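You operate a simulated robot arm through the tools that you are given. There is no shell and no other tool. Be economical: measure what you need, move in short steps, check, and stop when the job is done.

The job below is to be done with a simulated robot arm. You get a single attempt, and the scene is never put back.

Task
Fetch the bottle from the bench in front of the bath and stand it on the mixing bench top. Shut the left sink cupboard door. Put the blue stopper from the bench in front of the water unit on the front strip of the spectrometer top and the yellow stopper on the desk left of the printer. Press the filter button three times. Open the sash, fetch the large tube labelled "W35" from the worktop of the fume cupboard and stand it on the bench in front of the water unit and shut the sash again. Switch the white switch on. Open the spectrometer drawer, put the blue pad on the table top away inside, then shut the drawer. Put three of the flasks from the table top on top of the notebook. Open the right sampler drawer, put the cartridge on the table top away inside, then shut the drawer. Pull the right wash cupboard door open. The order is free. Set down upright: bottle, large tube, blue pad, flask.

Only the result counts: the job must be done as asked and must still hold three seconds after the hand-in. Knocking over, shifting, dropping, spilling or breaking anything else fails it. A push-on lid holds only when it is set on centred and level and pressed home; a screw cap is set on level and turned clockwise until tight.

Robot
A 7-joint arm with a two-finger parallel gripper on a trunk, on a base that drives. Base frame: it is fixed to the floor where the robot stands at the start and does not move with it; the origin is under the middle of the robot, x ahead of it, y to its left, z up. Lengths are in mm, angles in degrees, forces in N, time in s.
With the tool pointing down near the work surface it reaches from about 340 to 760 mm from the robot's upright axis, wherever it stands. Its first joint turns from -115.0 to 115.0 degrees. Places, roughly: bench in front of the water unit [400, -800, 900]; blue pad (6x5x6 cm) [-1200, -1400, 900]; cartridge [-1000, -1000, 1000]; desk left of the printer [-3000, 1600, 900]; filter button [200, -1600, 1700]; flask [-1500, -1000, 1000]; front strip of the spectrometer top [-3500, 1300, 1400]; large tube [-750, -2750, 1000]; left sink cupboard door [300, 100, 400]; mixing bench top [-500, 1700, 900]; n1 drawer [-3600, 1400, 700]; n2 drawer right [-3700, 400, 700]; notebook (30x22x4 cm) [-1300, -1300, 900]; right sampler drawer [-3600, 300, 700]; right wash cupboard door [400, -700, 400]; sash [-600, -2600, 1200]; spectrometer drawer [-3500, 1300, 700]; white switch [-1200, -2500, 1200]. Payload 3.91 kg.
The tool frame sits at the grasp point between the pads (the TCP): z along the fingers, y along the line on which they close. The tips reach 30 mm beyond it. Largest opening 110 mm; finger width 20, thickness 10; the body of the gripper, 48 by 112 mm, starts 55 mm behind the TCP.
Orientation is told as [roll, pitch, yaw] about the base's x, y, z axes, in that order, counted from this pose: with the fingers straight down and closing along the base's y, the tool's x points along the base's -x, its y along +y and its z along -z.

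Tools
- The arm moves only by the tool move_arm. Its argument "increments" is a list of rows, each a list of 7 numbers: the shift along the base's x, y, z in units of 300 mm (1.0 is 300 mm), then the turn, a rotation vector about the base's x, y, z in units of 90 degrees (1.0 is 90 degrees), then the closure, from 0 (fully open) to 1 (shut). In form: [[x, y, z, wx, wy, wz, hand], ...]. A call has 1 to 20 rows; each row is the pose to reach, as a shift and turn from the pose commanded when the call began. A call with a number of a shift or a turn outside -1 to 1 is refused whole. Each row takes 0.2 s and may step no farther than 50 mm and 8.6 degrees from the row before; otherwise, or with a gripper value out of range, the whole call is refused. A pose out of reach is approached as far as the arm can. The call stops where the force on the tool passes 40 N (or 10 N more than at its start, if that is more) or the arm is blocked; 0.2 s more then pass. Each finger travels about 108 mm/s and halts on what it meets, pressing with about 23 N; the grip force reading is that of the motor and also rises with nothing between the fingers. The clock runs only during rows and for 0.2 s after the last one: add rows that repeat a pose to give the fingers time. The reply holds the time, the measured pose of the TCP, the force on the tool along the base axes, the opening and the grip force, in the units named above and with some noise, with the torque about the TCP (base axes, N m) and any sound that the robot's microphone picked up, and new pictures: "views" is both (left out), scene, wrist or none.
- Cameras (640 x 400 px; columns grow to the right, rows downward): "scene" is now at [-15.6, 98.8, 1620.2]; the picture's right is [-0.78, -0.63, 0.00], its down [-0.52, 0.65, -0.55] and it looks along [0.35, -0.43, -0.83] (base axes); focal length 262 px, centre (320, 200). "wrist" rides on the gripper at [73, 17, -103] in the tool frame; the picture's right is [-0.23, 0.97, 0.00], its down [-0.76, -0.18, -0.62] and it looks along [-0.61, -0.14, 0.78] (tool axes); focal length 222 px, centre (320, 200). There is no depth. A picture from a camera that has moved, and an enlarged one, comes with that camera's place and axes in the base frame and with its lens.
- move_column(by): slides the trunk up (or, below 0, down) by that many mm; the arm and the scene camera ride with it, the base frame stays. It gives what a move gives, with no picture.
- roll_base(legs): drives the robot by 1 to 6 legs, each [ahead, turn to the left] in mm and degrees, along the robot's own axes; the way and the turn of a leg run together, so that a leg with both is an arc; at most 1500 mm and 180 degrees a leg. The arm and the cameras ride along, it lands a little off, and it stops where it bumps. It gives what a move gives, and a new picture of the scene camera.
- aim_head(pan, tilt): turns the head with the scene camera to pan (to the left, within 155 degrees either way) and tilt (down, from -29 to 69), counted from straight ahead of the robot. It gives what a move gives, and a new picture of the scene camera.
- enlarge(camera, box): a new picture of the part [left, top, right, bottom] of that camera's present view, enlarged. The clock stands still meanwhile.
- job_done(): hands the job in; it is judged then, once.

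Work in short steps. Places have to be worked out from the pictures, the camera data and where the tool is seen: move nearer, look again, correct. Check each grasp and each placing, and mend what went wrong. You have 609 turns and 360 pictures in all, those below and enlarged ones among them. Open the gripper and draw the arm clear of the work before you hand the job in, unless the task says otherwise.

The tools are called by a JSON object that holds its "api" and its "payload". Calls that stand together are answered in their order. move_arm: Moves the arm, as the interface text tells. Its arguments: {"type":"object","properties":{"increments":{"type":"array","items":{"type":"array","items":{"type":"number"}}},"views":{"type":"string","enum":["both","scene","wrist","none"]}},"required":["increments"]} The other tools are called the same way: move_column (by) slides the trunk up or down; roll_base (legs) drives the base; aim_head (pan, tilt) turns the head that bears the scene camera; enlarge (camera, box) takes an enlarged picture of a part of a camera's view; job_done () hands the job in.

At the start:

```text
clock: 0.0
tool_pos: [281.2, -378.3, 1100.7]
tcp_rot: [0.0, 0.0, 0.4]
contact_force: [-0.2, 0.4, -0.2]
torque: [0.0, 0.03, 0.0]
grip_width: 109.7
grasp_force: 0.0
trunk travel left (down, up): [-750.0, 240.0]
robot x, y, heading: [-1.4, -0.9, 0.1]
head pan, tilt: [-51.3, 56.3]
```

scene: 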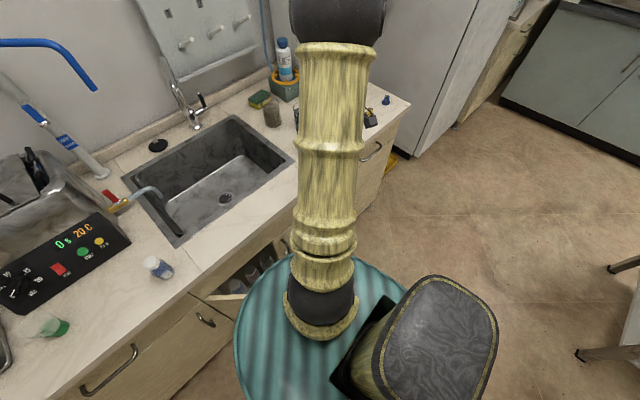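
wrist: 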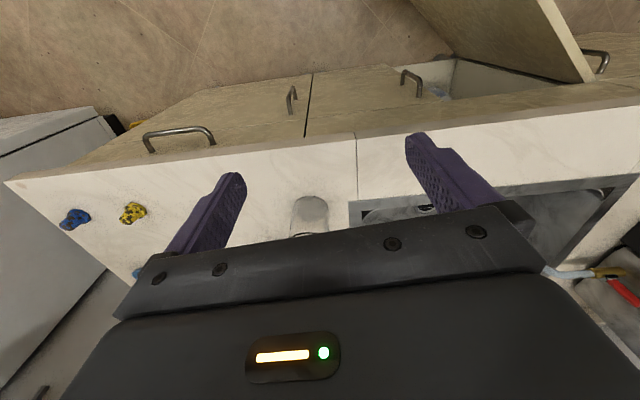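

I start by looking around to learn the room layout.

{"api": "aim_head", "payload": {"pan": 0, "tilt": 40}}

{"api": "aim_head", "payload": {"pan": 70, "tilt": 30}}

{"api": "aim_head", "payload": {"pan": 140, "tilt": 25}}

{"api": "aim_head", "payload": {"pan": -150, "tilt": 25}}

{"api": "aim_head", "payload": {"pan": -90, "tilt": 30}}

```text
clock: 1.2
tool_pos: [281.5, -378.0, 1100.5]
tcp_rot: [-0.1, 0.0, 0.4]
contact_force: [0.2, 0.1, -0.1]
torque: [-0.01, -0.04, 0.01]
grip_width: 110.0
grasp_force: 0.1
trunk travel left (down, up): [-750.0, 240.0]
robot x, y, heading: [-2.2, -5.9, -0.1]
head pan, tilt: [0.0, 40.0]
camera scene: at [25.1, 154.0, 1642.4], right [0.0, -1.0, 0.0], down [-0.64, 0.0, -0.77], along [0.77, 0.0, -0.64], focal length 262 px, centre (320, 200)
```

scene: 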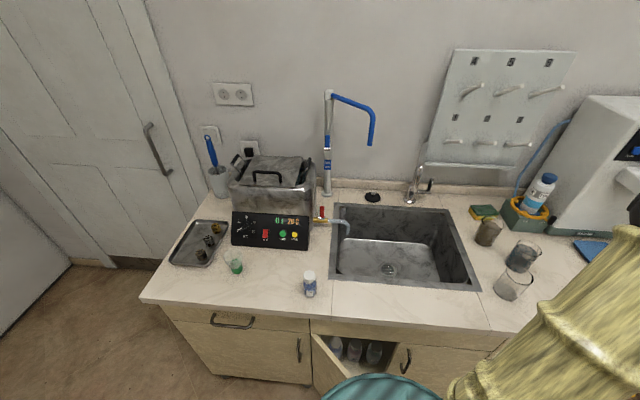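

```text
clock: 2.6
tool_pos: [281.0, -378.2, 1099.4]
tcp_rot: [0.0, 0.0, 0.3]
contact_force: [-0.6, 0.0, 0.3]
torque: [0.0, -0.03, 0.01]
grip_width: 110.0
grasp_force: 0.1
trunk travel left (down, up): [-750.0, 240.0]
robot x, y, heading: [-0.7, 1.9, 0.0]
head pan, tilt: [70.0, 30.0]
camera scene: at [-28.9, 239.0, 1657.8], right [0.94, -0.34, 0.0], down [-0.17, -0.47, -0.87], along [0.3, 0.81, -0.5], focal length 262 px, centre (320, 200)
```

scene: 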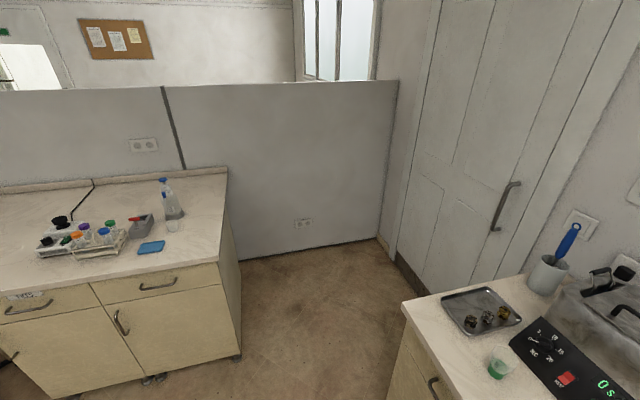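

```text
clock: 4.0
tool_pos: [281.0, -377.6, 1100.9]
tcp_rot: [0.0, -0.1, 0.4]
contact_force: [-0.6, -0.2, -0.1]
torque: [0.01, -0.03, -0.02]
grip_width: 109.9
grasp_force: 0.0
trunk travel left (down, up): [-750.0, 240.0]
robot x, y, heading: [-0.5, 2.6, 0.1]
head pan, tilt: [140.0, 25.0]
camera scene: at [-130.5, 213.3, 1665.8], right [0.64, 0.77, 0.0], down [0.32, -0.27, -0.91], along [-0.69, 0.58, -0.42], focal length 262 px, centre (320, 200)
```

scene: 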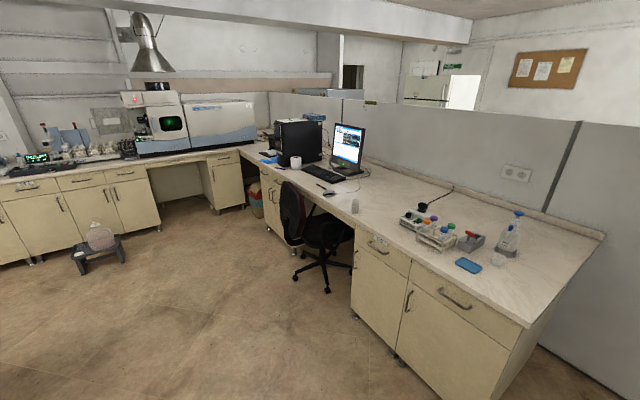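

```text
clock: 8.0
tool_pos: [280.5, -378.5, 1100.9]
tcp_rot: [0.0, -0.1, 0.3]
contact_force: [-0.4, 0.3, 0.0]
torque: [-0.04, -0.01, 0.0]
grip_width: 110.2
grasp_force: 0.0
trunk travel left (down, up): [-750.0, 240.0]
robot x, y, heading: [1.0, 1.1, -0.0]
head pan, tilt: [-150.0, 25.0]
camera scene: at [-139.7, 107.9, 1665.8], right [-0.5, 0.87, 0.0], down [0.37, 0.21, -0.91], along [-0.78, -0.45, -0.42], focal length 262 px, centre (320, 200)
```

scene: 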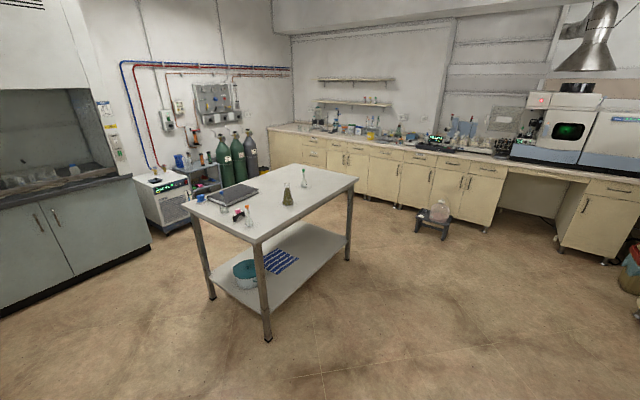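

```text
clock: 9.3
tool_pos: [281.2, -377.5, 1101.2]
tcp_rot: [0.1, -0.1, 0.3]
contact_force: [-0.2, -0.4, 0.0]
torque: [0.03, 0.0, -0.01]
grip_width: 109.8
grasp_force: 0.1
trunk travel left (down, up): [-750.0, 240.0]
robot x, y, heading: [2.0, 0.3, 0.0]
head pan, tilt: [-90.0, 30.0]
camera scene: at [-60.0, 63.6, 1657.8], right [-1.0, 0.0, 0.0], down [0.0, 0.5, -0.87], along [0.0, -0.87, -0.5], focal length 262 px, centre (320, 200)
```

scene: 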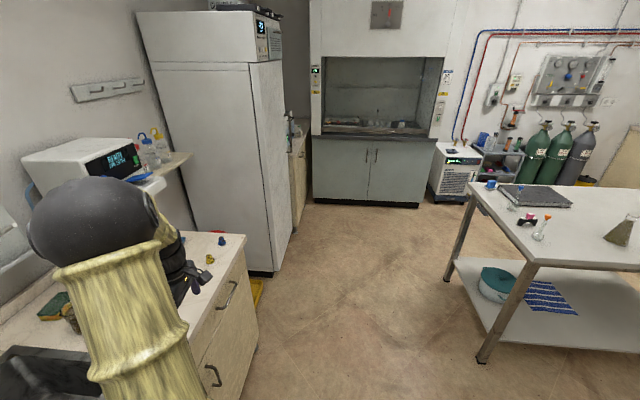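

I look down at the sink cupboard and get a closer view of the bench front.

{"api": "aim_head", "payload": {"pan": 0, "tilt": 65}}

```text
clock: 10.9
tool_pos: [280.7, -377.9, 1101.4]
tcp_rot: [0.0, 0.0, 0.2]
contact_force: [-0.2, -0.5, 0.6]
torque: [-0.01, 0.02, 0.01]
grip_width: 110.1
grasp_force: 0.0
trunk travel left (down, up): [-750.0, 240.0]
robot x, y, heading: [-0.6, -3.3, 0.2]
head pan, tilt: [0.0, 65.0]
camera scene: at [0.8, 154.0, 1610.2], right [0.0, -1.0, 0.0], down [-0.91, 0.0, -0.42], along [0.42, 0.0, -0.91], focal length 262 px, centre (320, 200)
```

scene: 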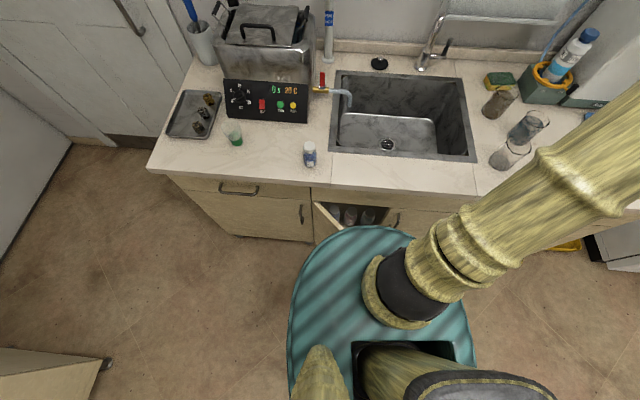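

I back off from the bench to see the cupboard doors.

{"api": "roll_base", "payload": {"legs": [[-500, 0]]}}

{"api": "aim_head", "payload": {"pan": 0, "tilt": 45}}

{"api": "enlarge", "payload": {"camera": "scene", "box": [200, 150, 520, 350]}}

```text
clock: 13.9
tool_pos: [-226.4, -377.1, 1100.9]
tcp_rot: [0.0, -0.1, 0.4]
contact_force: [0.6, -0.4, -0.2]
torque: [-0.02, -0.04, 0.01]
grip_width: 110.2
grasp_force: 0.1
trunk travel left (down, up): [-750.0, 240.0]
robot x, y, heading: [-506.1, -0.8, 0.0]
head pan, tilt: [0.0, 65.0]
camera scene: at [-507.1, 153.7, 1610.2], right [0.0, -1.0, 0.0], down [-0.91, 0.0, -0.42], along [0.42, 0.0, -0.91], focal length 262 px, centre (320, 200)
```

scene: 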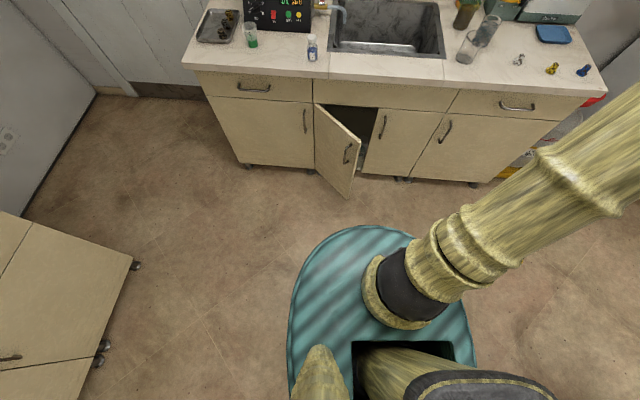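

```text
clock: 14.7
tool_pos: [-226.5, -378.3, 1100.6]
tcp_rot: [-0.1, 0.0, 0.4]
contact_force: [0.1, 0.2, 0.9]
torque: [0.02, 0.0, -0.02]
grip_width: 109.9
grasp_force: 0.0
trunk travel left (down, up): [-750.0, 240.0]
robot x, y, heading: [-507.4, -2.3, 0.2]
head pan, tilt: [0.0, 45.0]
camera scene: at [-485.8, 153.7, 1635.1], right [0.0, -1.0, 0.0], down [-0.71, 0.0, -0.71], along [0.71, 0.0, -0.71], focal length 262 px, centre (320, 200)
```

scene: 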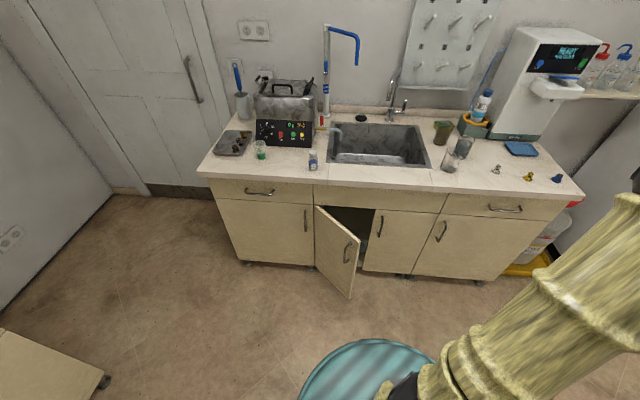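

```text
2.00 times, centred on (360, 250) of scene
camera zoom: at [-485.8, 153.7, 1635.1], right [0.0, -1.0, 0.0], down [-0.71, 0.0, -0.71], along [0.71, 0.0, -0.71], focal length 523 px, centre (240, 100)
```

zoom: 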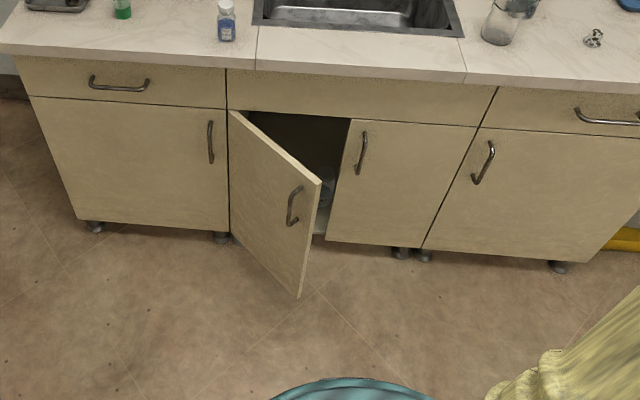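

The left sink door stands about 45° open, hinge near (410, 178), free edge near (205, -22), top z≈690. I come a bit closer, lower the trunk and turn the closed gripper to point ahead.

{"api": "roll_base", "payload": {"legs": [[180, 0]]}}

{"api": "move_column", "payload": {"by": -500}}

{"api": "move_arm", "payload": {"increments": [[0, 0.083, 0, 0, -0.083, 0, 1], [0, 0.167, 0, 0, -0.167, 0, 1], [0, 0.25, 0, 0, -0.25, 0, 1], [0, 0.333, 0, 0, -0.333, 0, 1], [0, 0.417, 0, 0, -0.417, 0, 1], [0, 0.5, 0, 0, -0.5, 0, 1], [0, 0.583, 0, 0, -0.583, 0, 1], [0, 0.667, 0, 0, -0.667, 0, 1], [0, 0.75, 0, 0, -0.75, 0, 1], [0, 0.833, 0, 0, -0.833, 0, 1], [0, 0.917, 0, 0, -0.917, 0, 1], [0, 1, 0, 0, -1, 0, 1], [0, 1, 0, 0, -1, 0, 1]], "views": "scene"}}

```text
clock: 16.2
tool_pos: [-52.1, -378.4, 1100.4]
tcp_rot: [0.0, 0.0, 0.3]
contact_force: [0.1, -0.3, -0.1]
torque: [-0.01, 0.0, 0.0]
grip_width: 110.2
grasp_force: 0.1
trunk travel left (down, up): [-750.0, 240.0]
robot x, y, heading: [-332.4, 0.2, -0.4]
head pan, tilt: [0.0, 45.0]
camera scene: at [-308.8, 153.5, 1635.1], right [0.0, -1.0, 0.0], down [-0.71, 0.0, -0.71], along [0.71, 0.0, -0.71], focal length 262 px, centre (320, 200)
```

scene: 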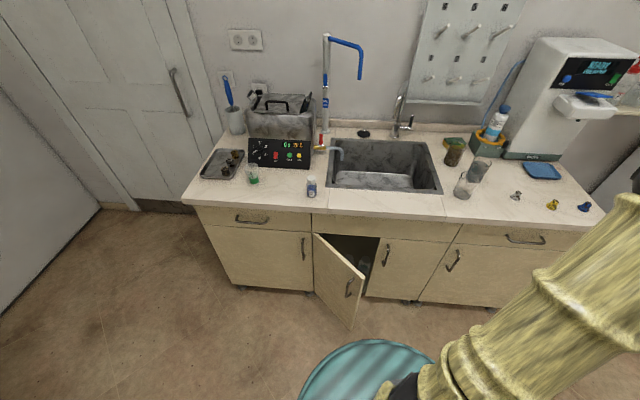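

```text
refused: -500 is not a number from -400 to 400
```

```text
clock: 19.0
tool_pos: [37.2, -261.6, 1142.1]
tcp_rot: [-93.1, -89.8, 92.9]
contact_force: [0.8, 0.7, -0.3]
torque: [0.02, -0.02, 0.0]
grip_width: 0.2
grasp_force: 23.0
out of reach, approached as far as the arm can: row 6, 7, 8, 9, 10, 11, 12, 13
trunk travel left (down, up): [-750.0, 240.0]
robot x, y, heading: [-330.3, 0.8, -0.2]
head pan, tilt: [0.0, 45.0]
camera scene: at [-309.6, 154.8, 1635.0], right [0.0, -1.0, 0.0], down [-0.71, 0.0, -0.71], along [0.71, 0.0, -0.71], focal length 262 px, centre (320, 200)
```

scene: 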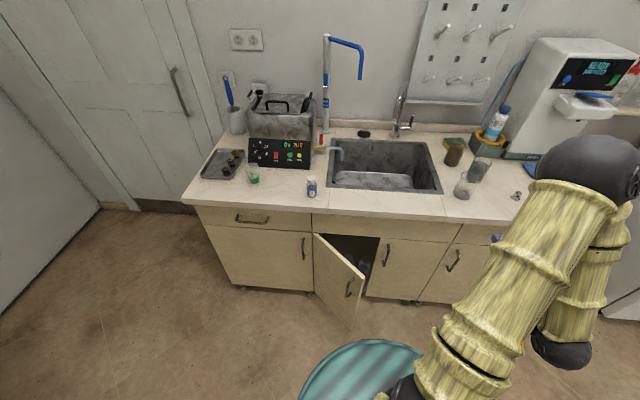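

The trunk moves at most 400 at a time. I lower it in two steps to bring the tool to z≈450, then extend ahead.

{"api": "move_column", "payload": {"by": -400}}

{"api": "move_column", "payload": {"by": -280}}

{"api": "move_arm", "payload": {"increments": [[0.1, 0.05, 0, 0, 0, 0, 1], [0.2, 0.1, 0, 0, 0, 0, 1], [0.3, 0.2, 0, 0, 0, 0, 1]], "views": "scene"}}

```text
clock: 22.9
tool_pos: [36.7, -262.5, 743.0]
tcp_rot: [-84.1, -89.9, 84.2]
contact_force: [-0.5, -0.2, -0.4]
torque: [-0.01, 0.03, -0.01]
grip_width: 0.0
grasp_force: 23.3
trunk travel left (down, up): [-350.0, 640.0]
robot x, y, heading: [-330.9, -0.6, -0.3]
head pan, tilt: [0.0, 45.0]
```

```text
clock: 25.7
tool_pos: [36.7, -261.2, 462.5]
tcp_rot: [-84.8, -89.9, 84.8]
contact_force: [1.0, 0.2, -0.3]
torque: [0.0, 0.02, 0.0]
grip_width: 0.0
grasp_force: 23.0
trunk travel left (down, up): [-70.0, 920.0]
robot x, y, heading: [-332.3, -3.8, 0.0]
head pan, tilt: [0.0, 45.0]
```

```text
clock: 26.5
tool_pos: [129.9, -201.8, 461.5]
tcp_rot: [-86.7, -89.9, 86.9]
contact_force: [0.2, 0.5, 0.3]
torque: [0.0, 0.01, 0.03]
grip_width: 0.0
grasp_force: 23.2
trunk travel left (down, up): [-70.0, 920.0]
robot x, y, heading: [-334.8, 0.3, -0.3]
head pan, tilt: [0.0, 45.0]
camera scene: at [-310.6, 153.4, 955.2], right [0.0, -1.0, 0.0], down [-0.71, 0.0, -0.71], along [0.71, 0.0, -0.71], focal length 262 px, centre (320, 200)
```

scene: 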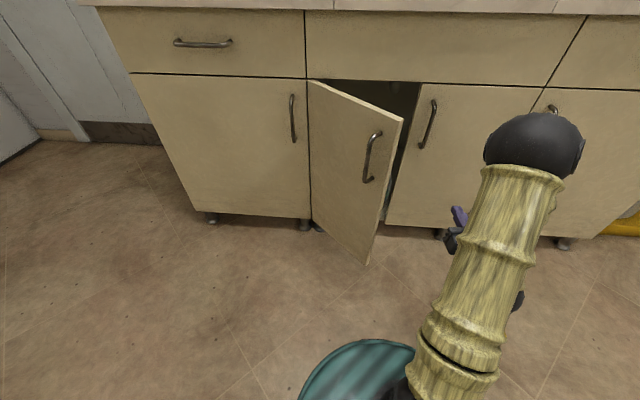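

Door edge is at about (187,-17), 48° open. I back up a little, swing the tool to y≈30 in front of the door, below the handle.

{"api": "roll_base", "payload": {"legs": [[-130, 0]]}}

{"api": "move_arm", "payload": {"increments": [[0.05, 0.15, 0, 0, 0, 0, 1], [0.1, 0.3, -0.02, 0, 0, 0, 1], [0.15, 0.45, -0.05, 0, 0, 0, 1], [0.2, 0.6, -0.05, 0, 0, 0, 1], [0.25, 0.75, -0.07, 0, 0, 0, 1]], "views": "scene"}}

```text
clock: 27.8
tool_pos: [2.6, -200.9, 461.4]
tcp_rot: [-89.0, -90.0, 89.3]
contact_force: [-0.1, -0.5, -0.1]
torque: [0.01, 0.02, 0.02]
grip_width: 0.2
grasp_force: 22.9
trunk travel left (down, up): [-70.0, 920.0]
robot x, y, heading: [-456.3, 1.3, -0.0]
head pan, tilt: [0.0, 45.0]
camera scene: at [-438.1, 153.8, 955.2], right [0.0, -1.0, 0.0], down [-0.71, 0.0, -0.71], along [0.71, 0.0, -0.71], focal length 262 px, centre (320, 200)
```

scene: 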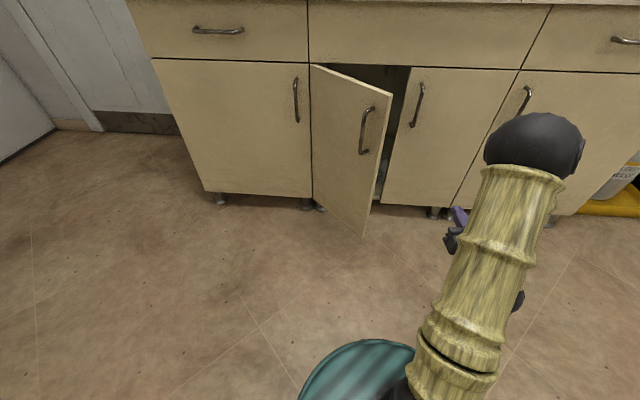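

```text
clock: 28.9
tool_pos: [73.2, -78.6, 443.9]
tcp_rot: [-48.6, -89.9, 49.3]
contact_force: [0.2, 0.7, 0.6]
torque: [0.03, -0.02, 0.01]
grip_width: 0.1
grasp_force: 22.7
out of reach, approached as far as the arm can: row 1, 2, 3, 4, 5
trunk travel left (down, up): [-70.0, 920.0]
robot x, y, heading: [-457.9, 0.1, 0.0]
head pan, tilt: [0.0, 45.0]
camera scene: at [-438.1, 153.8, 955.2], right [0.0, -1.0, 0.0], down [-0.71, 0.0, -0.71], along [0.71, 0.0, -0.71], focal length 262 px, centre (320, 200)
```

scene: 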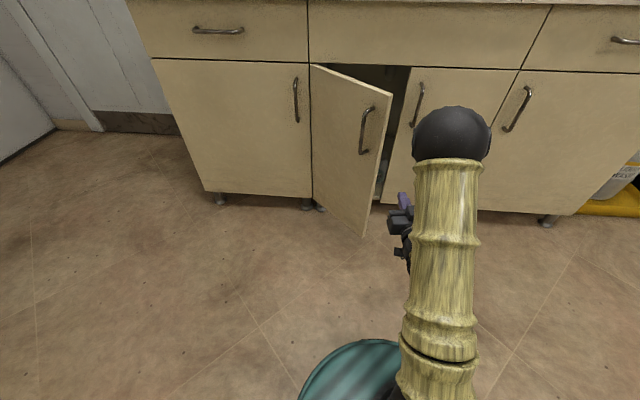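

The wrist is too close to the axis; I turn the base left a little instead, then drive ahead so the closed fingers push the door shut.

{"api": "roll_base", "payload": {"legs": [[0, 12]]}}

{"api": "roll_base", "payload": {"legs": [[220, -6]]}}

```text
clock: 30.1
tool_pos: [77.3, 32.0, 443.6]
tcp_rot: [-53.5, -89.9, 66.1]
contact_force: [0.2, 0.2, 0.4]
torque: [-0.02, -0.01, -0.01]
grip_width: 0.0
grasp_force: 22.7
trunk travel left (down, up): [-70.0, 920.0]
robot x, y, heading: [-459.2, -5.0, 11.9]
head pan, tilt: [0.0, 45.0]
camera scene: at [-470.4, 154.8, 955.2], right [0.21, -0.98, 0.0], down [-0.69, -0.15, -0.71], along [0.69, 0.15, -0.71], focal length 262 px, centre (320, 200)
```

scene: 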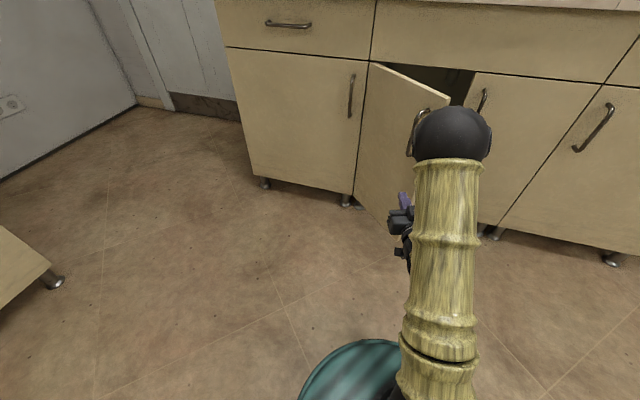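

```text
clock: 31.8
tool_pos: [294.1, 7.1, 443.8]
tcp_rot: [-53.2, -89.9, 59.6]
contact_force: [0.1, 0.2, 0.4]
torque: [-0.02, 0.03, 0.01]
grip_width: 0.0
grasp_force: 23.0
trunk travel left (down, up): [-70.0, 920.0]
robot x, y, heading: [-248.1, 35.2, 5.8]
head pan, tilt: [0.0, 45.0]
camera scene: at [-238.1, 188.7, 955.2], right [0.1, -0.99, 0.0], down [-0.7, -0.07, -0.71], along [0.7, 0.07, -0.71], focal length 262 px, centre (320, 200)
```

scene: 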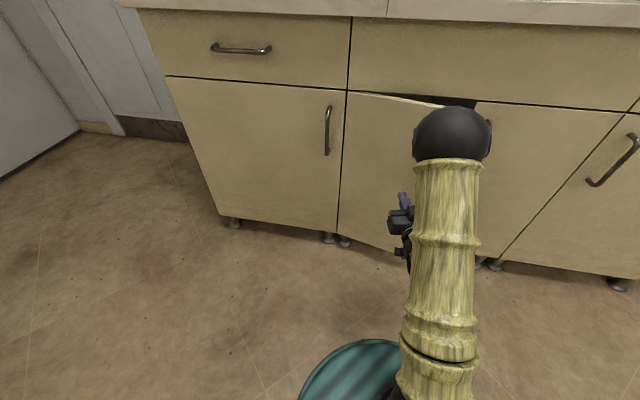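

The door is swinging shut. I finish the push with the arm, feeling for contact.

{"api": "move_arm", "payload": {"increments": [[0.1, 0, 0, 0, 0, 0, 1], [0.2, 0, 0, 0, 0, 0, 1], [0.25, 0, 0, 0, 0, 0, 1], [0.3, 0, 0, 0, 0, 0, 1], [0.34, 0, 0, 0, 0, 0, 1], [0.38, 0, 0, 0, 0, 0, 1]], "views": "scene"}}

```text
clock: 32.9
tool_pos: [379.9, 0.6, 444.7]
tcp_rot: [7.2, -89.7, -0.3]
contact_force: [-17.2, 0.7, 6.3]
torque: [-0.04, -0.27, -0.09]
grip_width: 0.2
grasp_force: 23.1
out of reach, approached as far as the arm can: row 2, 3, 4, 5
trunk travel left (down, up): [-70.0, 920.0]
robot x, y, heading: [-242.8, 31.1, 5.8]
head pan, tilt: [0.0, 45.0]
stopped in row 5: the force on the tool passed its limit (the readings are from after the stop); the commanded pose is now the measured one
camera scene: at [-239.8, 188.7, 955.3], right [0.1, -0.99, 0.0], down [-0.7, -0.07, -0.71], along [0.7, 0.07, -0.71], focal length 262 px, centre (320, 200)
```

scene: 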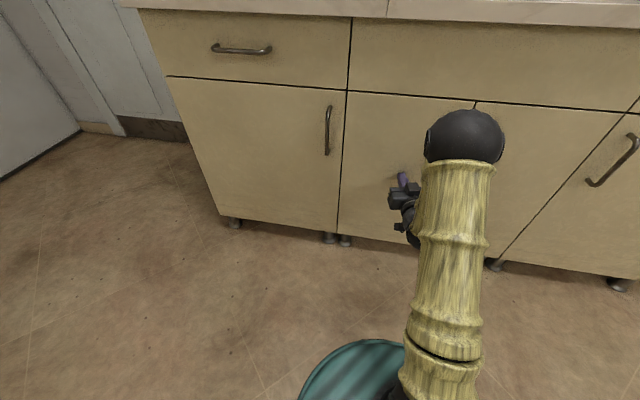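

Door is shut. I back away, raise the trunk and turn the tool down again for the bottle.

{"api": "roll_base", "payload": {"legs": [[-220, -6]]}}

{"api": "move_column", "payload": {"by": 400}}

{"api": "move_column", "payload": {"by": 300}}

{"api": "move_arm", "payload": {"increments": [[0, 0, 0, 0, 0.083, 0, 0.5], [0, 0, 0, 0, 0.167, 0, 0], [0, 0, 0, 0, 0.25, 0, 0], [0, 0, 0, 0, 0.333, 0, 0], [0, 0, 0, 0, 0.417, 0, 0], [0, 0, 0, 0, 0.5, 0, 0], [0, 0, 0, 0, 0.583, 0, 0], [0, 0, 0, 0, 0.667, 0, 0], [0, 0, 0, 0, 0.75, 0, 0], [0, 0, 0, 0, 0.833, 0, 0], [0, 0, 0, 0, 0.917, 0, 0], [0, 0, 0, 0, 1, 0, 0]], "views": "both"}}

```text
clock: 34.6
tool_pos: [153.1, -79.3, 444.0]
tcp_rot: [5.5, -89.5, -5.0]
contact_force: [0.2, 0.2, 0.1]
torque: [0.04, 0.01, 0.01]
grip_width: 0.1
grasp_force: 23.8
trunk travel left (down, up): [-70.0, 920.0]
robot x, y, heading: [-466.3, 22.7, -0.7]
head pan, tilt: [0.0, 45.0]
camera scene: at [-442.4, 177.1, 955.2], right [-0.01, -1.0, 0.0], down [-0.71, 0.01, -0.71], along [0.71, -0.01, -0.71], focal length 262 px, centre (320, 200)
```

scene: 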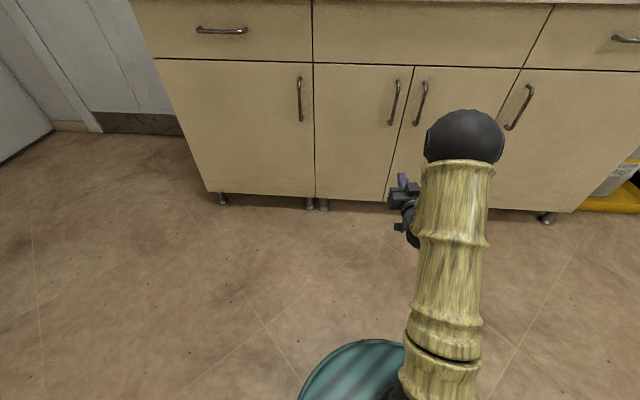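

```text
clock: 38.4
tool_pos: [151.2, -79.9, 845.0]
tcp_rot: [5.4, -89.6, -5.0]
contact_force: [0.7, -0.1, -0.1]
torque: [0.02, -0.01, 0.0]
grip_width: 0.0
grasp_force: 23.0
trunk travel left (down, up): [-470.0, 520.0]
robot x, y, heading: [-465.9, 27.6, -0.9]
head pan, tilt: [0.0, 45.0]
```

```text
clock: 41.4
tool_pos: [151.5, -79.8, 1143.8]
tcp_rot: [5.4, -89.6, -5.0]
contact_force: [0.0, -0.5, -0.3]
torque: [-0.02, 0.02, 0.0]
grip_width: 0.0
grasp_force: 22.9
trunk travel left (down, up): [-770.0, 220.0]
robot x, y, heading: [-464.1, 23.8, -0.6]
head pan, tilt: [0.0, 45.0]
```

```text
clock: 44.0
tool_pos: [152.8, -79.8, 1143.5]
tcp_rot: [0.4, 0.8, -0.1]
contact_force: [0.1, -0.2, -1.1]
torque: [-0.01, 0.03, 0.0]
grip_width: 109.7
grasp_force: 0.0
trunk travel left (down, up): [-770.0, 220.0]
robot x, y, heading: [-464.6, 25.8, -0.8]
head pan, tilt: [0.0, 45.0]
camera scene: at [-441.2, 177.1, 1655.1], right [-0.01, -1.0, 0.0], down [-0.71, 0.01, -0.71], along [0.71, -0.01, -0.71], focal length 262 px, centre (320, 200)
camera wrist: at [82.6, -63.9, 1248.5], right [0.23, 0.97, 0.0], down [0.77, -0.18, 0.61], along [0.6, -0.14, -0.79], focal length 222 px, centre (320, 200)
```

scene: 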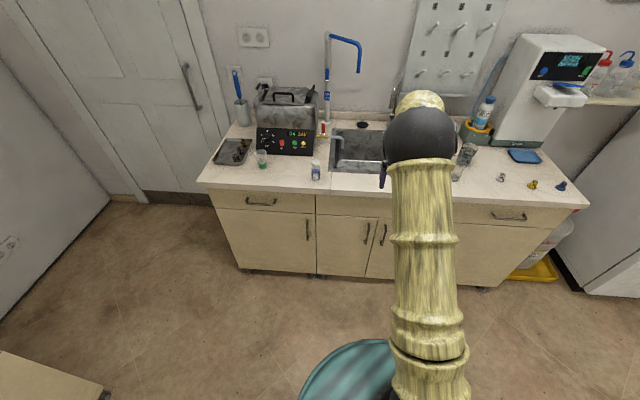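
wrist: 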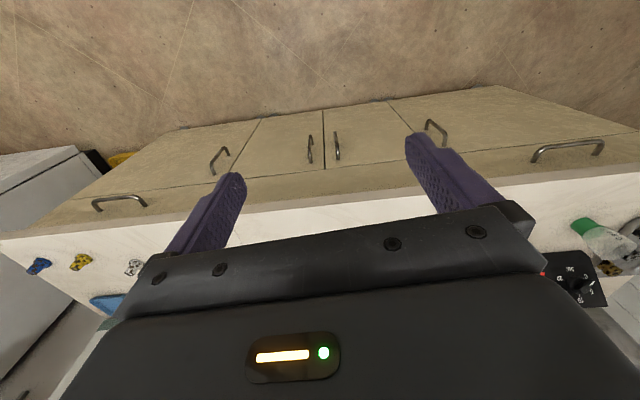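

Bottle sits at about (461,186). I drive ahead so the arm can reach over it with the tool high.

{"api": "roll_base", "payload": {"legs": [[330, 0]]}}

{"api": "move_arm", "payload": {"increments": [[-0.01, 0.15, 0, 0, 0, 0, 0], [-0.02, 0.3, 0, 0, 0, 0, 0], [-0.03, 0.45, 0, 0, 0, 0, 0], [-0.06, 0.6, 0, 0, 0, 0, 0], [-0.1, 0.75, 0, 0, 0, 0, 0], [-0.15, 0.85, 0, 0, 0, 0, 0], [-0.2, 0.87, 0, 0, 0, 0, 0]], "views": "both"}}

```text
clock: 46.2
tool_pos: [487.3, -83.9, 1143.6]
tcp_rot: [0.3, 0.5, -0.1]
contact_force: [0.3, -0.8, 0.2]
torque: [0.01, 0.01, -0.02]
grip_width: 109.7
grasp_force: 0.0
trunk travel left (down, up): [-770.0, 220.0]
robot x, y, heading: [-132.1, 20.2, -0.7]
head pan, tilt: [0.0, 45.0]
camera scene: at [-107.1, 172.7, 1655.1], right [-0.01, -1.0, 0.0], down [-0.71, 0.01, -0.71], along [0.71, -0.01, -0.71], focal length 262 px, centre (320, 200)
```

scene: 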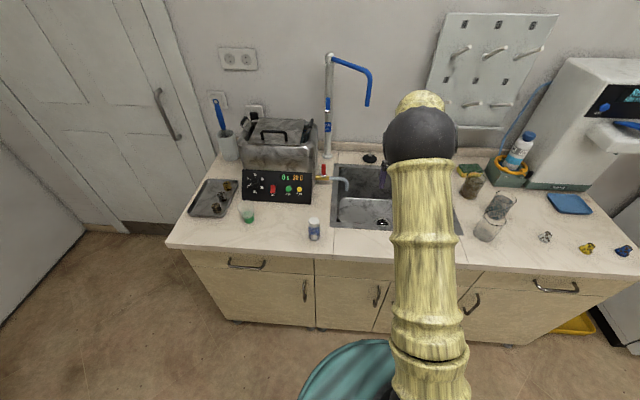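

```text
clock: 47.8
tool_pos: [425.9, 178.3, 1144.3]
tcp_rot: [0.4, 0.5, -0.1]
contact_force: [0.0, -0.1, 0.0]
torque: [-0.01, 0.01, -0.02]
grip_width: 109.9
grasp_force: 0.0
trunk travel left (down, up): [-770.0, 220.0]
robot x, y, heading: [-132.9, 19.5, -0.5]
head pan, tilt: [0.0, 45.0]
camera scene: at [-108.8, 172.8, 1655.2], right [-0.01, -1.0, 0.0], down [-0.71, 0.01, -0.71], along [0.71, -0.01, -0.71], focal length 262 px, centre (320, 200)
camera wrist: at [354.6, 193.1, 1249.2], right [0.23, 0.97, 0.0], down [0.77, -0.18, 0.62], along [0.6, -0.14, -0.79], focal length 222 px, centre (320, 200)
```

scene: 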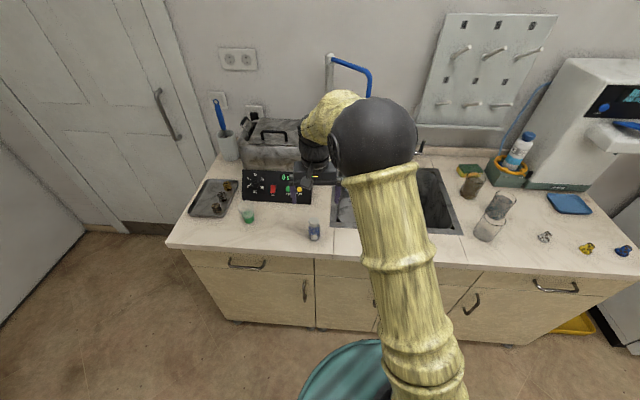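
wrist: 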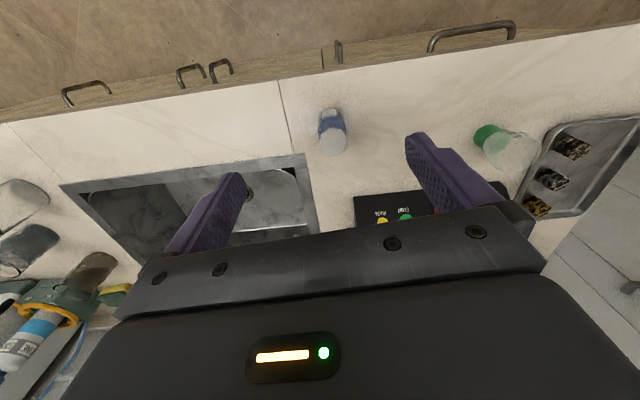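

I enlarge to see the bottle's shape and height.

{"api": "enlarge", "payload": {"camera": "scene", "box": [280, 200, 344, 250]}}

```text
8.00 times, centred on (312, 225) of scene
camera zoom: at [-108.8, 172.8, 1655.2], right [-0.01, -1.0, 0.0], down [-0.71, 0.01, -0.71], along [0.71, -0.01, -0.71], focal length 2093 px, centre (384, 0)
```

zoom: 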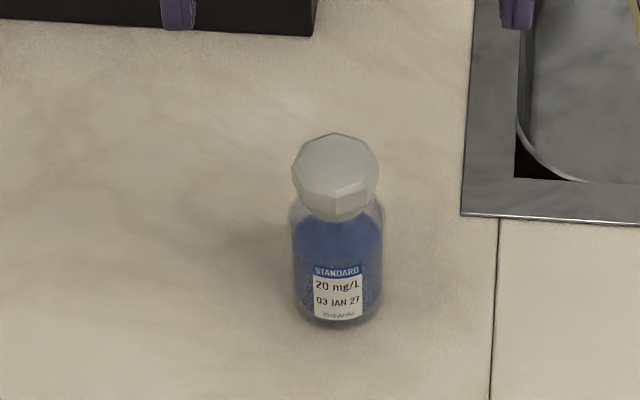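

Bottle is ~95 tall, 41 wide, at about (468,185). I descend over it to z=940 and close.

{"api": "move_arm", "payload": {"increments": [[0.07, 0.01, 0, 0, 0, 0, 0], [0.14, 0.02, -0.05, 0, 0, 0, 0], [0.14, 0.02, -0.2, 0, 0, 0, 0], [0.14, 0.02, -0.35, 0, 0, 0, 0], [0.14, 0.02, -0.45, 0, 0, 0, 0]], "views": "wrist"}}

```text
clock: 49.0
tool_pos: [471.1, 184.2, 1010.1]
tcp_rot: [0.4, 0.5, -0.1]
contact_force: [-0.1, -0.3, 0.7]
torque: [-0.02, 0.0, 0.0]
grip_width: 109.9
grasp_force: 0.0
trunk travel left (down, up): [-770.0, 220.0]
robot x, y, heading: [-132.2, 22.0, -1.1]
head pan, tilt: [0.0, 45.0]
camera wrist: at [399.8, 199.9, 1114.6], right [0.23, 0.97, 0.0], down [0.77, -0.18, 0.62], along [0.6, -0.14, -0.79], focal length 222 px, centre (320, 200)
```

wrist: 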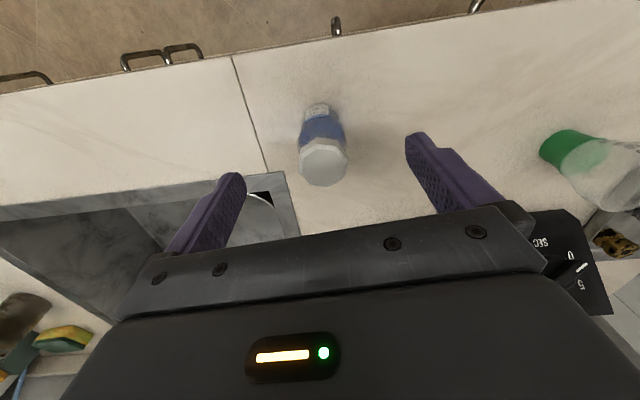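

Alignment is good (cap centre ≈(474,184)). Descend to 940 and grip.

{"api": "move_arm", "payload": {"increments": [[0.005, 0, -0.1, 0, 0, 0, 0], [0.005, 0, -0.2, 0, 0, 0, 0], [0.005, 0, -0.235, 0, 0, 0, 0], [0.005, 0, -0.235, 0, 0, 0, 1], [0.005, 0, -0.235, 0, 0, 0, 1], [0.005, 0, -0.235, 0, 0, 0, 1], [0.005, 0, -0.235, 0, 0, 0, 1]], "views": "wrist"}}

{"api": "move_arm", "payload": {"increments": [[0, 0, 0.15, 0, 0, 0, 1], [0, 0, 0.3, 0, 0, 0, 1], [0, 0, 0.45, 0, 0, 0, 1], [0, 0, 0.6, 0, 0, 0, 1], [-0.1, 0, 0.7, 0, 0, 0, 1]], "views": "wrist"}}

```text
clock: 50.6
tool_pos: [472.5, 184.3, 940.6]
tcp_rot: [0.3, 0.6, -0.1]
contact_force: [-0.2, -0.1, -0.1]
torque: [-0.02, 0.03, 0.0]
grip_width: 42.8
grasp_force: 23.2
trunk travel left (down, up): [-770.0, 220.0]
robot x, y, heading: [-129.7, 20.2, -1.0]
head pan, tilt: [0.0, 45.0]
camera wrist: at [401.1, 199.7, 1045.3], right [0.23, 0.97, 0.0], down [0.77, -0.18, 0.62], along [0.6, -0.14, -0.79], focal length 222 px, centre (320, 200)
```

wrist: 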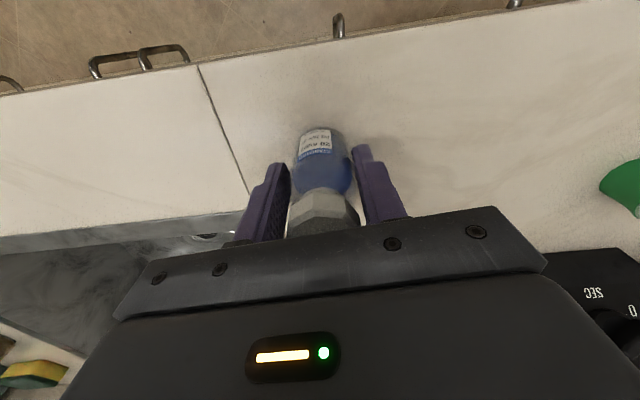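

```text
clock: 51.8
tool_pos: [438.1, 182.9, 1150.2]
tcp_rot: [0.4, 0.5, 0.0]
contact_force: [-0.4, 0.0, -0.6]
torque: [0.02, -0.03, 0.01]
grip_width: 43.1
grasp_force: 23.3
trunk travel left (down, up): [-770.0, 220.0]
robot x, y, heading: [-132.5, 15.9, -0.6]
head pan, tilt: [0.0, 45.0]
camera wrist: at [366.3, 199.2, 1255.4], right [0.23, 0.97, 0.01], down [0.77, -0.18, 0.62], along [0.6, -0.14, -0.79], focal length 222 px, centre (320, 200)
```

wrist: 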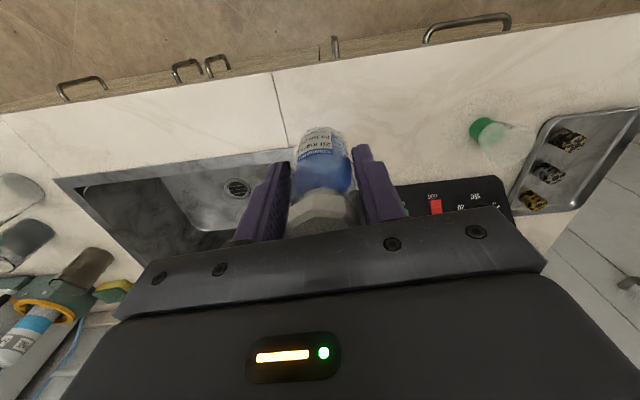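

Bottle is held. I back away and drive to the mixing bench, ending with the arm facing it.

{"api": "roll_base", "payload": {"legs": [[-250, 0], [0, 71], [720, 0], [0, 20]]}}

{"api": "aim_head", "payload": {"pan": 0, "tilt": 50}}

```text
clock: 61.3
tool_pos: [-314.0, 1255.3, 1148.9]
tcp_rot: [0.4, 0.4, 89.7]
contact_force: [0.0, 0.4, 0.2]
torque: [0.01, 0.01, 0.0]
grip_width: 42.6
grasp_force: 22.7
trunk travel left (down, up): [-770.0, 220.0]
robot x, y, heading: [-148.5, 682.8, 89.1]
head pan, tilt: [0.0, 45.0]
camera scene: at [-304.4, 708.0, 1655.1], right [1.0, -0.02, 0.0], down [-0.01, -0.71, -0.71], along [0.01, 0.71, -0.71], focal length 262 px, centre (320, 200)
```

scene: 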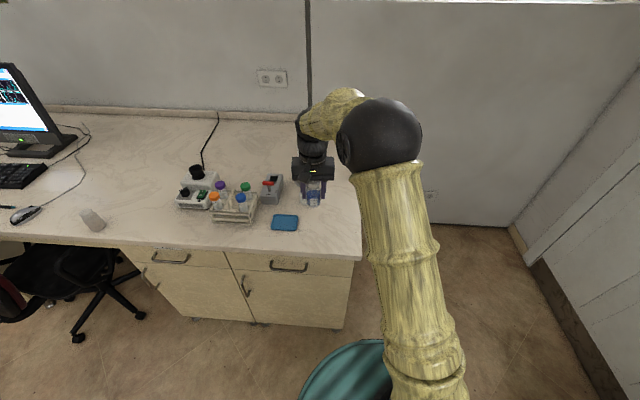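

```text
clock: 61.9
tool_pos: [-314.5, 1255.0, 1148.3]
tcp_rot: [0.4, 0.6, 89.7]
contact_force: [0.0, -0.2, -1.0]
torque: [0.03, 0.02, 0.02]
grip_width: 42.8
grasp_force: 22.5
trunk travel left (down, up): [-770.0, 220.0]
robot x, y, heading: [-152.2, 683.6, 89.1]
head pan, tilt: [0.0, 50.0]
camera scene: at [-304.3, 703.9, 1648.3], right [1.0, -0.02, 0.0], down [-0.01, -0.77, -0.64], along [0.01, 0.64, -0.77], focal length 262 px, centre (320, 200)
```

scene: 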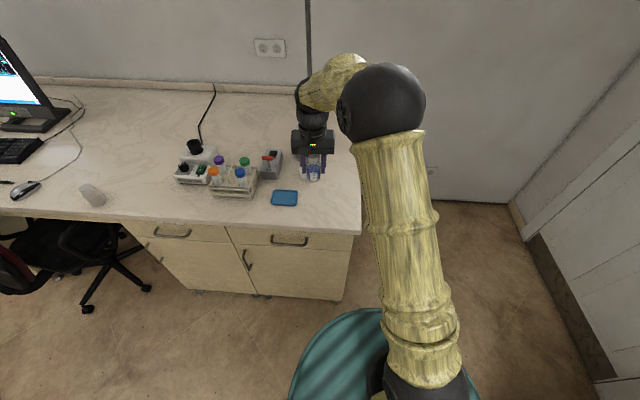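

Free spot right of the blue sponge at about (-270,1340). I move over it and lower.

{"api": "move_arm", "payload": {"increments": [[0.07, 0.14, 0, 0, 0, 0, 1], [0.14, 0.28, -0.05, 0, 0, 0, 1], [0.14, 0.28, -0.2, 0, 0, 0, 1], [0.14, 0.28, -0.35, 0, 0, 0, 1], [0.14, 0.28, -0.5, 0, 0, 0, 1], [0.14, 0.28, -0.6, 0, 0, 0, 1], [0.14, 0.28, -0.65, 0, 0, 0, 1]], "views": "both"}}

```text
clock: 63.5
tool_pos: [-271.5, 1342.4, 955.2]
tcp_rot: [0.5, 0.5, 89.7]
contact_force: [-1.1, -0.8, -1.6]
torque: [-0.02, 0.0, 0.0]
grip_width: 42.8
grasp_force: 22.6
trunk travel left (down, up): [-770.0, 220.0]
robot x, y, heading: [-149.3, 684.7, 89.2]
head pan, tilt: [0.0, 50.0]
camera scene: at [-304.4, 704.0, 1648.3], right [1.0, -0.02, 0.0], down [-0.01, -0.77, -0.64], along [0.01, 0.64, -0.77], focal length 262 px, centre (320, 200)
camera wrist: at [-287.3, 1269.5, 1058.3], right [-0.97, 0.23, 0.0], down [0.19, 0.77, 0.62], along [0.14, 0.6, -0.79], focal length 222 px, centre (320, 200)
```

scene: 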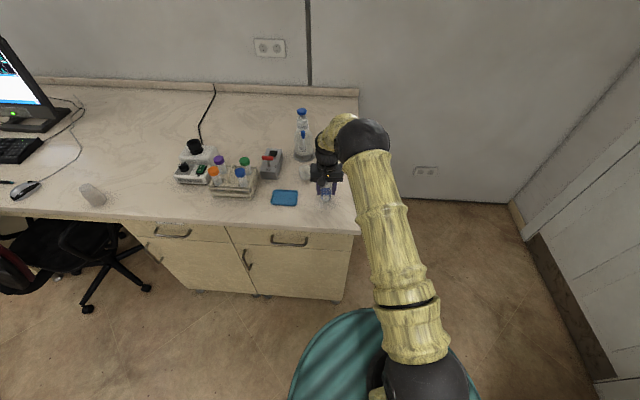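
wrist: 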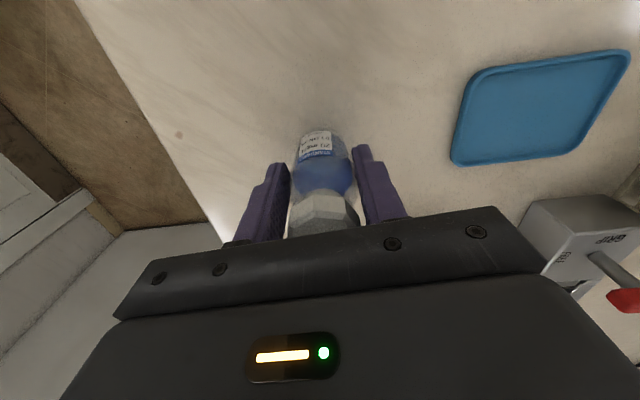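

Lower the last ~14 mm in small steps till contact.

{"api": "move_arm", "payload": {"increments": [[0, 0, -0.025, 0, 0, 0, 1], [0, 0, -0.04, 0, 0, 0, 1], [0, 0, -0.047, 0, 0, 0, 1], [0, 0, -0.05, 0, 0, 0, 1]], "views": "none"}}

```text
clock: 64.5
tool_pos: [-271.8, 1339.3, 940.8]
tcp_rot: [0.4, 0.3, 89.7]
contact_force: [-2.4, 3.3, 10.0]
torque: [0.19, -0.06, 0.09]
grip_width: 42.9
grasp_force: 23.1
trunk travel left (down, up): [-770.0, 220.0]
robot x, y, heading: [-153.2, 683.0, 89.0]
head pan, tilt: [0.0, 50.0]
```

Contact felt. I release and rise straight up.

{"api": "move_arm", "payload": {"increments": [[0, 0, 0, 0, 0, 0, 0.4], [0, 0, 0, 0, 0, 0, 0.2], [0, 0, 0, 0, 0, 0, 0.2], [0, 0, 0.1, 0, 0, 0, 0.2], [0, 0, 0.25, 0, 0, 0, 0.2], [0, 0, 0.4, 0, 0, 0, 0.2], [0, 0, 0.55, 0, 0, 0, 0.2], [0, -0.1, 0.7, 0, 0, 0, 0.2], [0, -0.25, 0.7, 0, 0, 0, 0.2]], "views": "both"}}

```text
refused: row 8 steps farther than a row can; nothing moved
```

{"api": "move_arm", "payload": {"increments": [[0, 0, 0, 0, 0, 0, 0.4], [0, 0, 0, 0, 0, 0, 0.2], [0, 0, 0, 0, 0, 0, 0.2], [0, 0, 0.1, 0, 0, 0, 0.2], [0, 0, 0.25, 0, 0, 0, 0.2], [0, 0, 0.4, 0, 0, 0, 0.2], [0, 0, 0.55, 0, 0, 0, 0.2], [0, 0, 0.7, 0, 0, 0, 0.2], [0, -0.13, 0.75, 0, 0, 0, 0.2], [0, -0.28, 0.75, 0, 0, 0, 0.2]], "views": "both"}}

```text
clock: 66.7
tool_pos: [-271.7, 1258.3, 1163.6]
tcp_rot: [0.5, 0.4, 89.5]
contact_force: [0.1, -0.1, 0.0]
torque: [0.04, -0.01, 0.03]
grip_width: 87.9
grasp_force: 0.0
trunk travel left (down, up): [-770.0, 220.0]
robot x, y, heading: [-153.4, 681.0, 89.1]
head pan, tilt: [0.0, 50.0]
camera scene: at [-304.1, 702.4, 1648.3], right [1.0, -0.02, 0.0], down [-0.01, -0.77, -0.64], along [0.01, 0.64, -0.77], focal length 262 px, centre (320, 200)
camera wrist: at [-288.0, 1185.9, 1267.8], right [-0.97, 0.23, 0.0], down [0.19, 0.76, 0.62], along [0.14, 0.6, -0.79], focal length 222 px, centre (320, 200)
```

scene: 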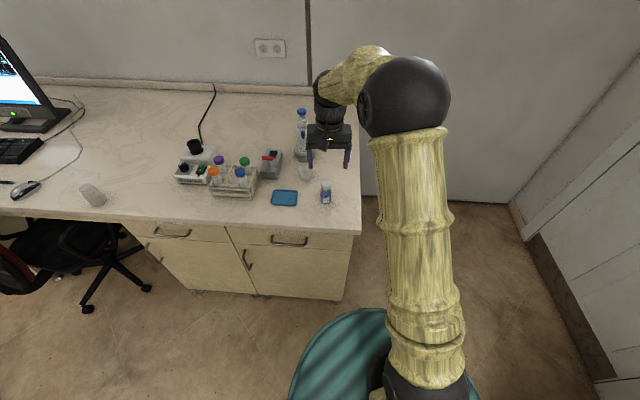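
wrist: 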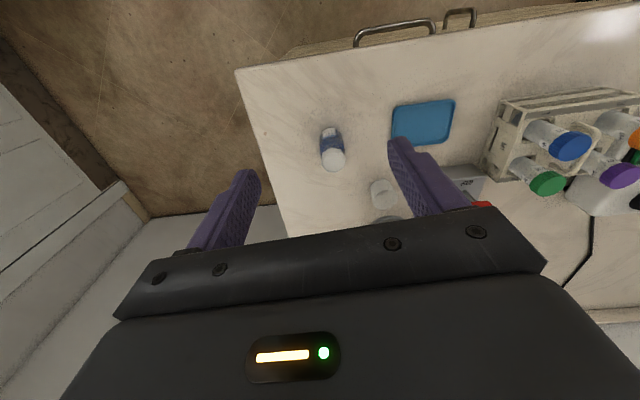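

Bottle stands. Next the stoppers: I drive around to the bench in front of the water unit.

{"api": "roll_base", "payload": {"legs": [[-300, 0], [0, 171], [1118, 0], [0, 100]]}}

{"api": "aim_head", "payload": {"pan": -10, "tilt": 45}}

```text
clock: 85.2
tool_pos: [145.2, -615.6, 1162.7]
tcp_rot: [0.4, 0.5, -4.1]
contact_force: [0.7, 0.9, -0.1]
torque: [-0.04, 0.01, 0.05]
grip_width: 88.1
grasp_force: 0.1
trunk travel left (down, up): [-770.0, 220.0]
robot x, y, heading: [-437.2, -700.0, -4.7]
head pan, tilt: [0.0, 50.0]
camera scene: at [-408.6, -546.1, 1648.2], right [-0.08, -1.0, 0.0], down [-0.76, 0.06, -0.64], along [0.64, -0.05, -0.77], focal length 262 px, centre (320, 200)
```

scene: 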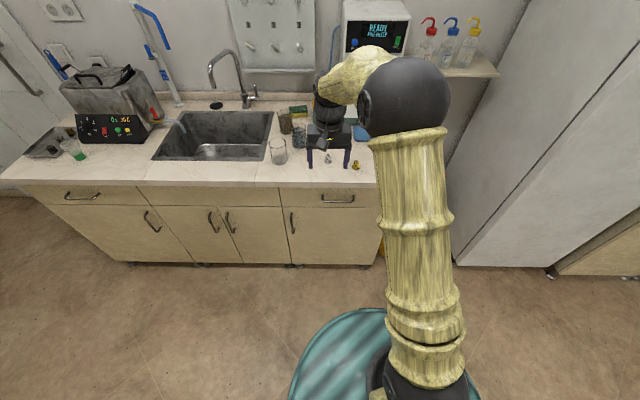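

```text
clock: 85.9
tool_pos: [145.6, -615.2, 1162.9]
tcp_rot: [0.3, 0.6, -4.1]
contact_force: [0.1, 0.1, 0.0]
torque: [0.01, 0.02, -0.03]
grip_width: 88.1
grasp_force: 0.1
trunk travel left (down, up): [-770.0, 220.0]
robot x, y, heading: [-434.6, -699.3, -4.4]
head pan, tilt: [-10.0, 45.0]
camera scene: at [-406.6, -560.5, 1655.1], right [-0.25, -0.97, 0.0], down [-0.68, 0.18, -0.71], along [0.68, -0.18, -0.71], focal length 262 px, centre (320, 200)
```

scene: 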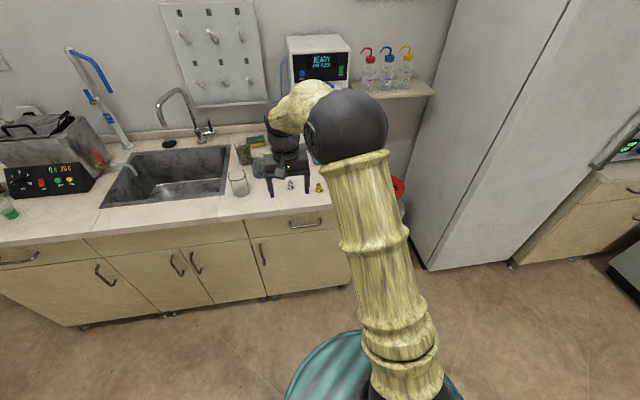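

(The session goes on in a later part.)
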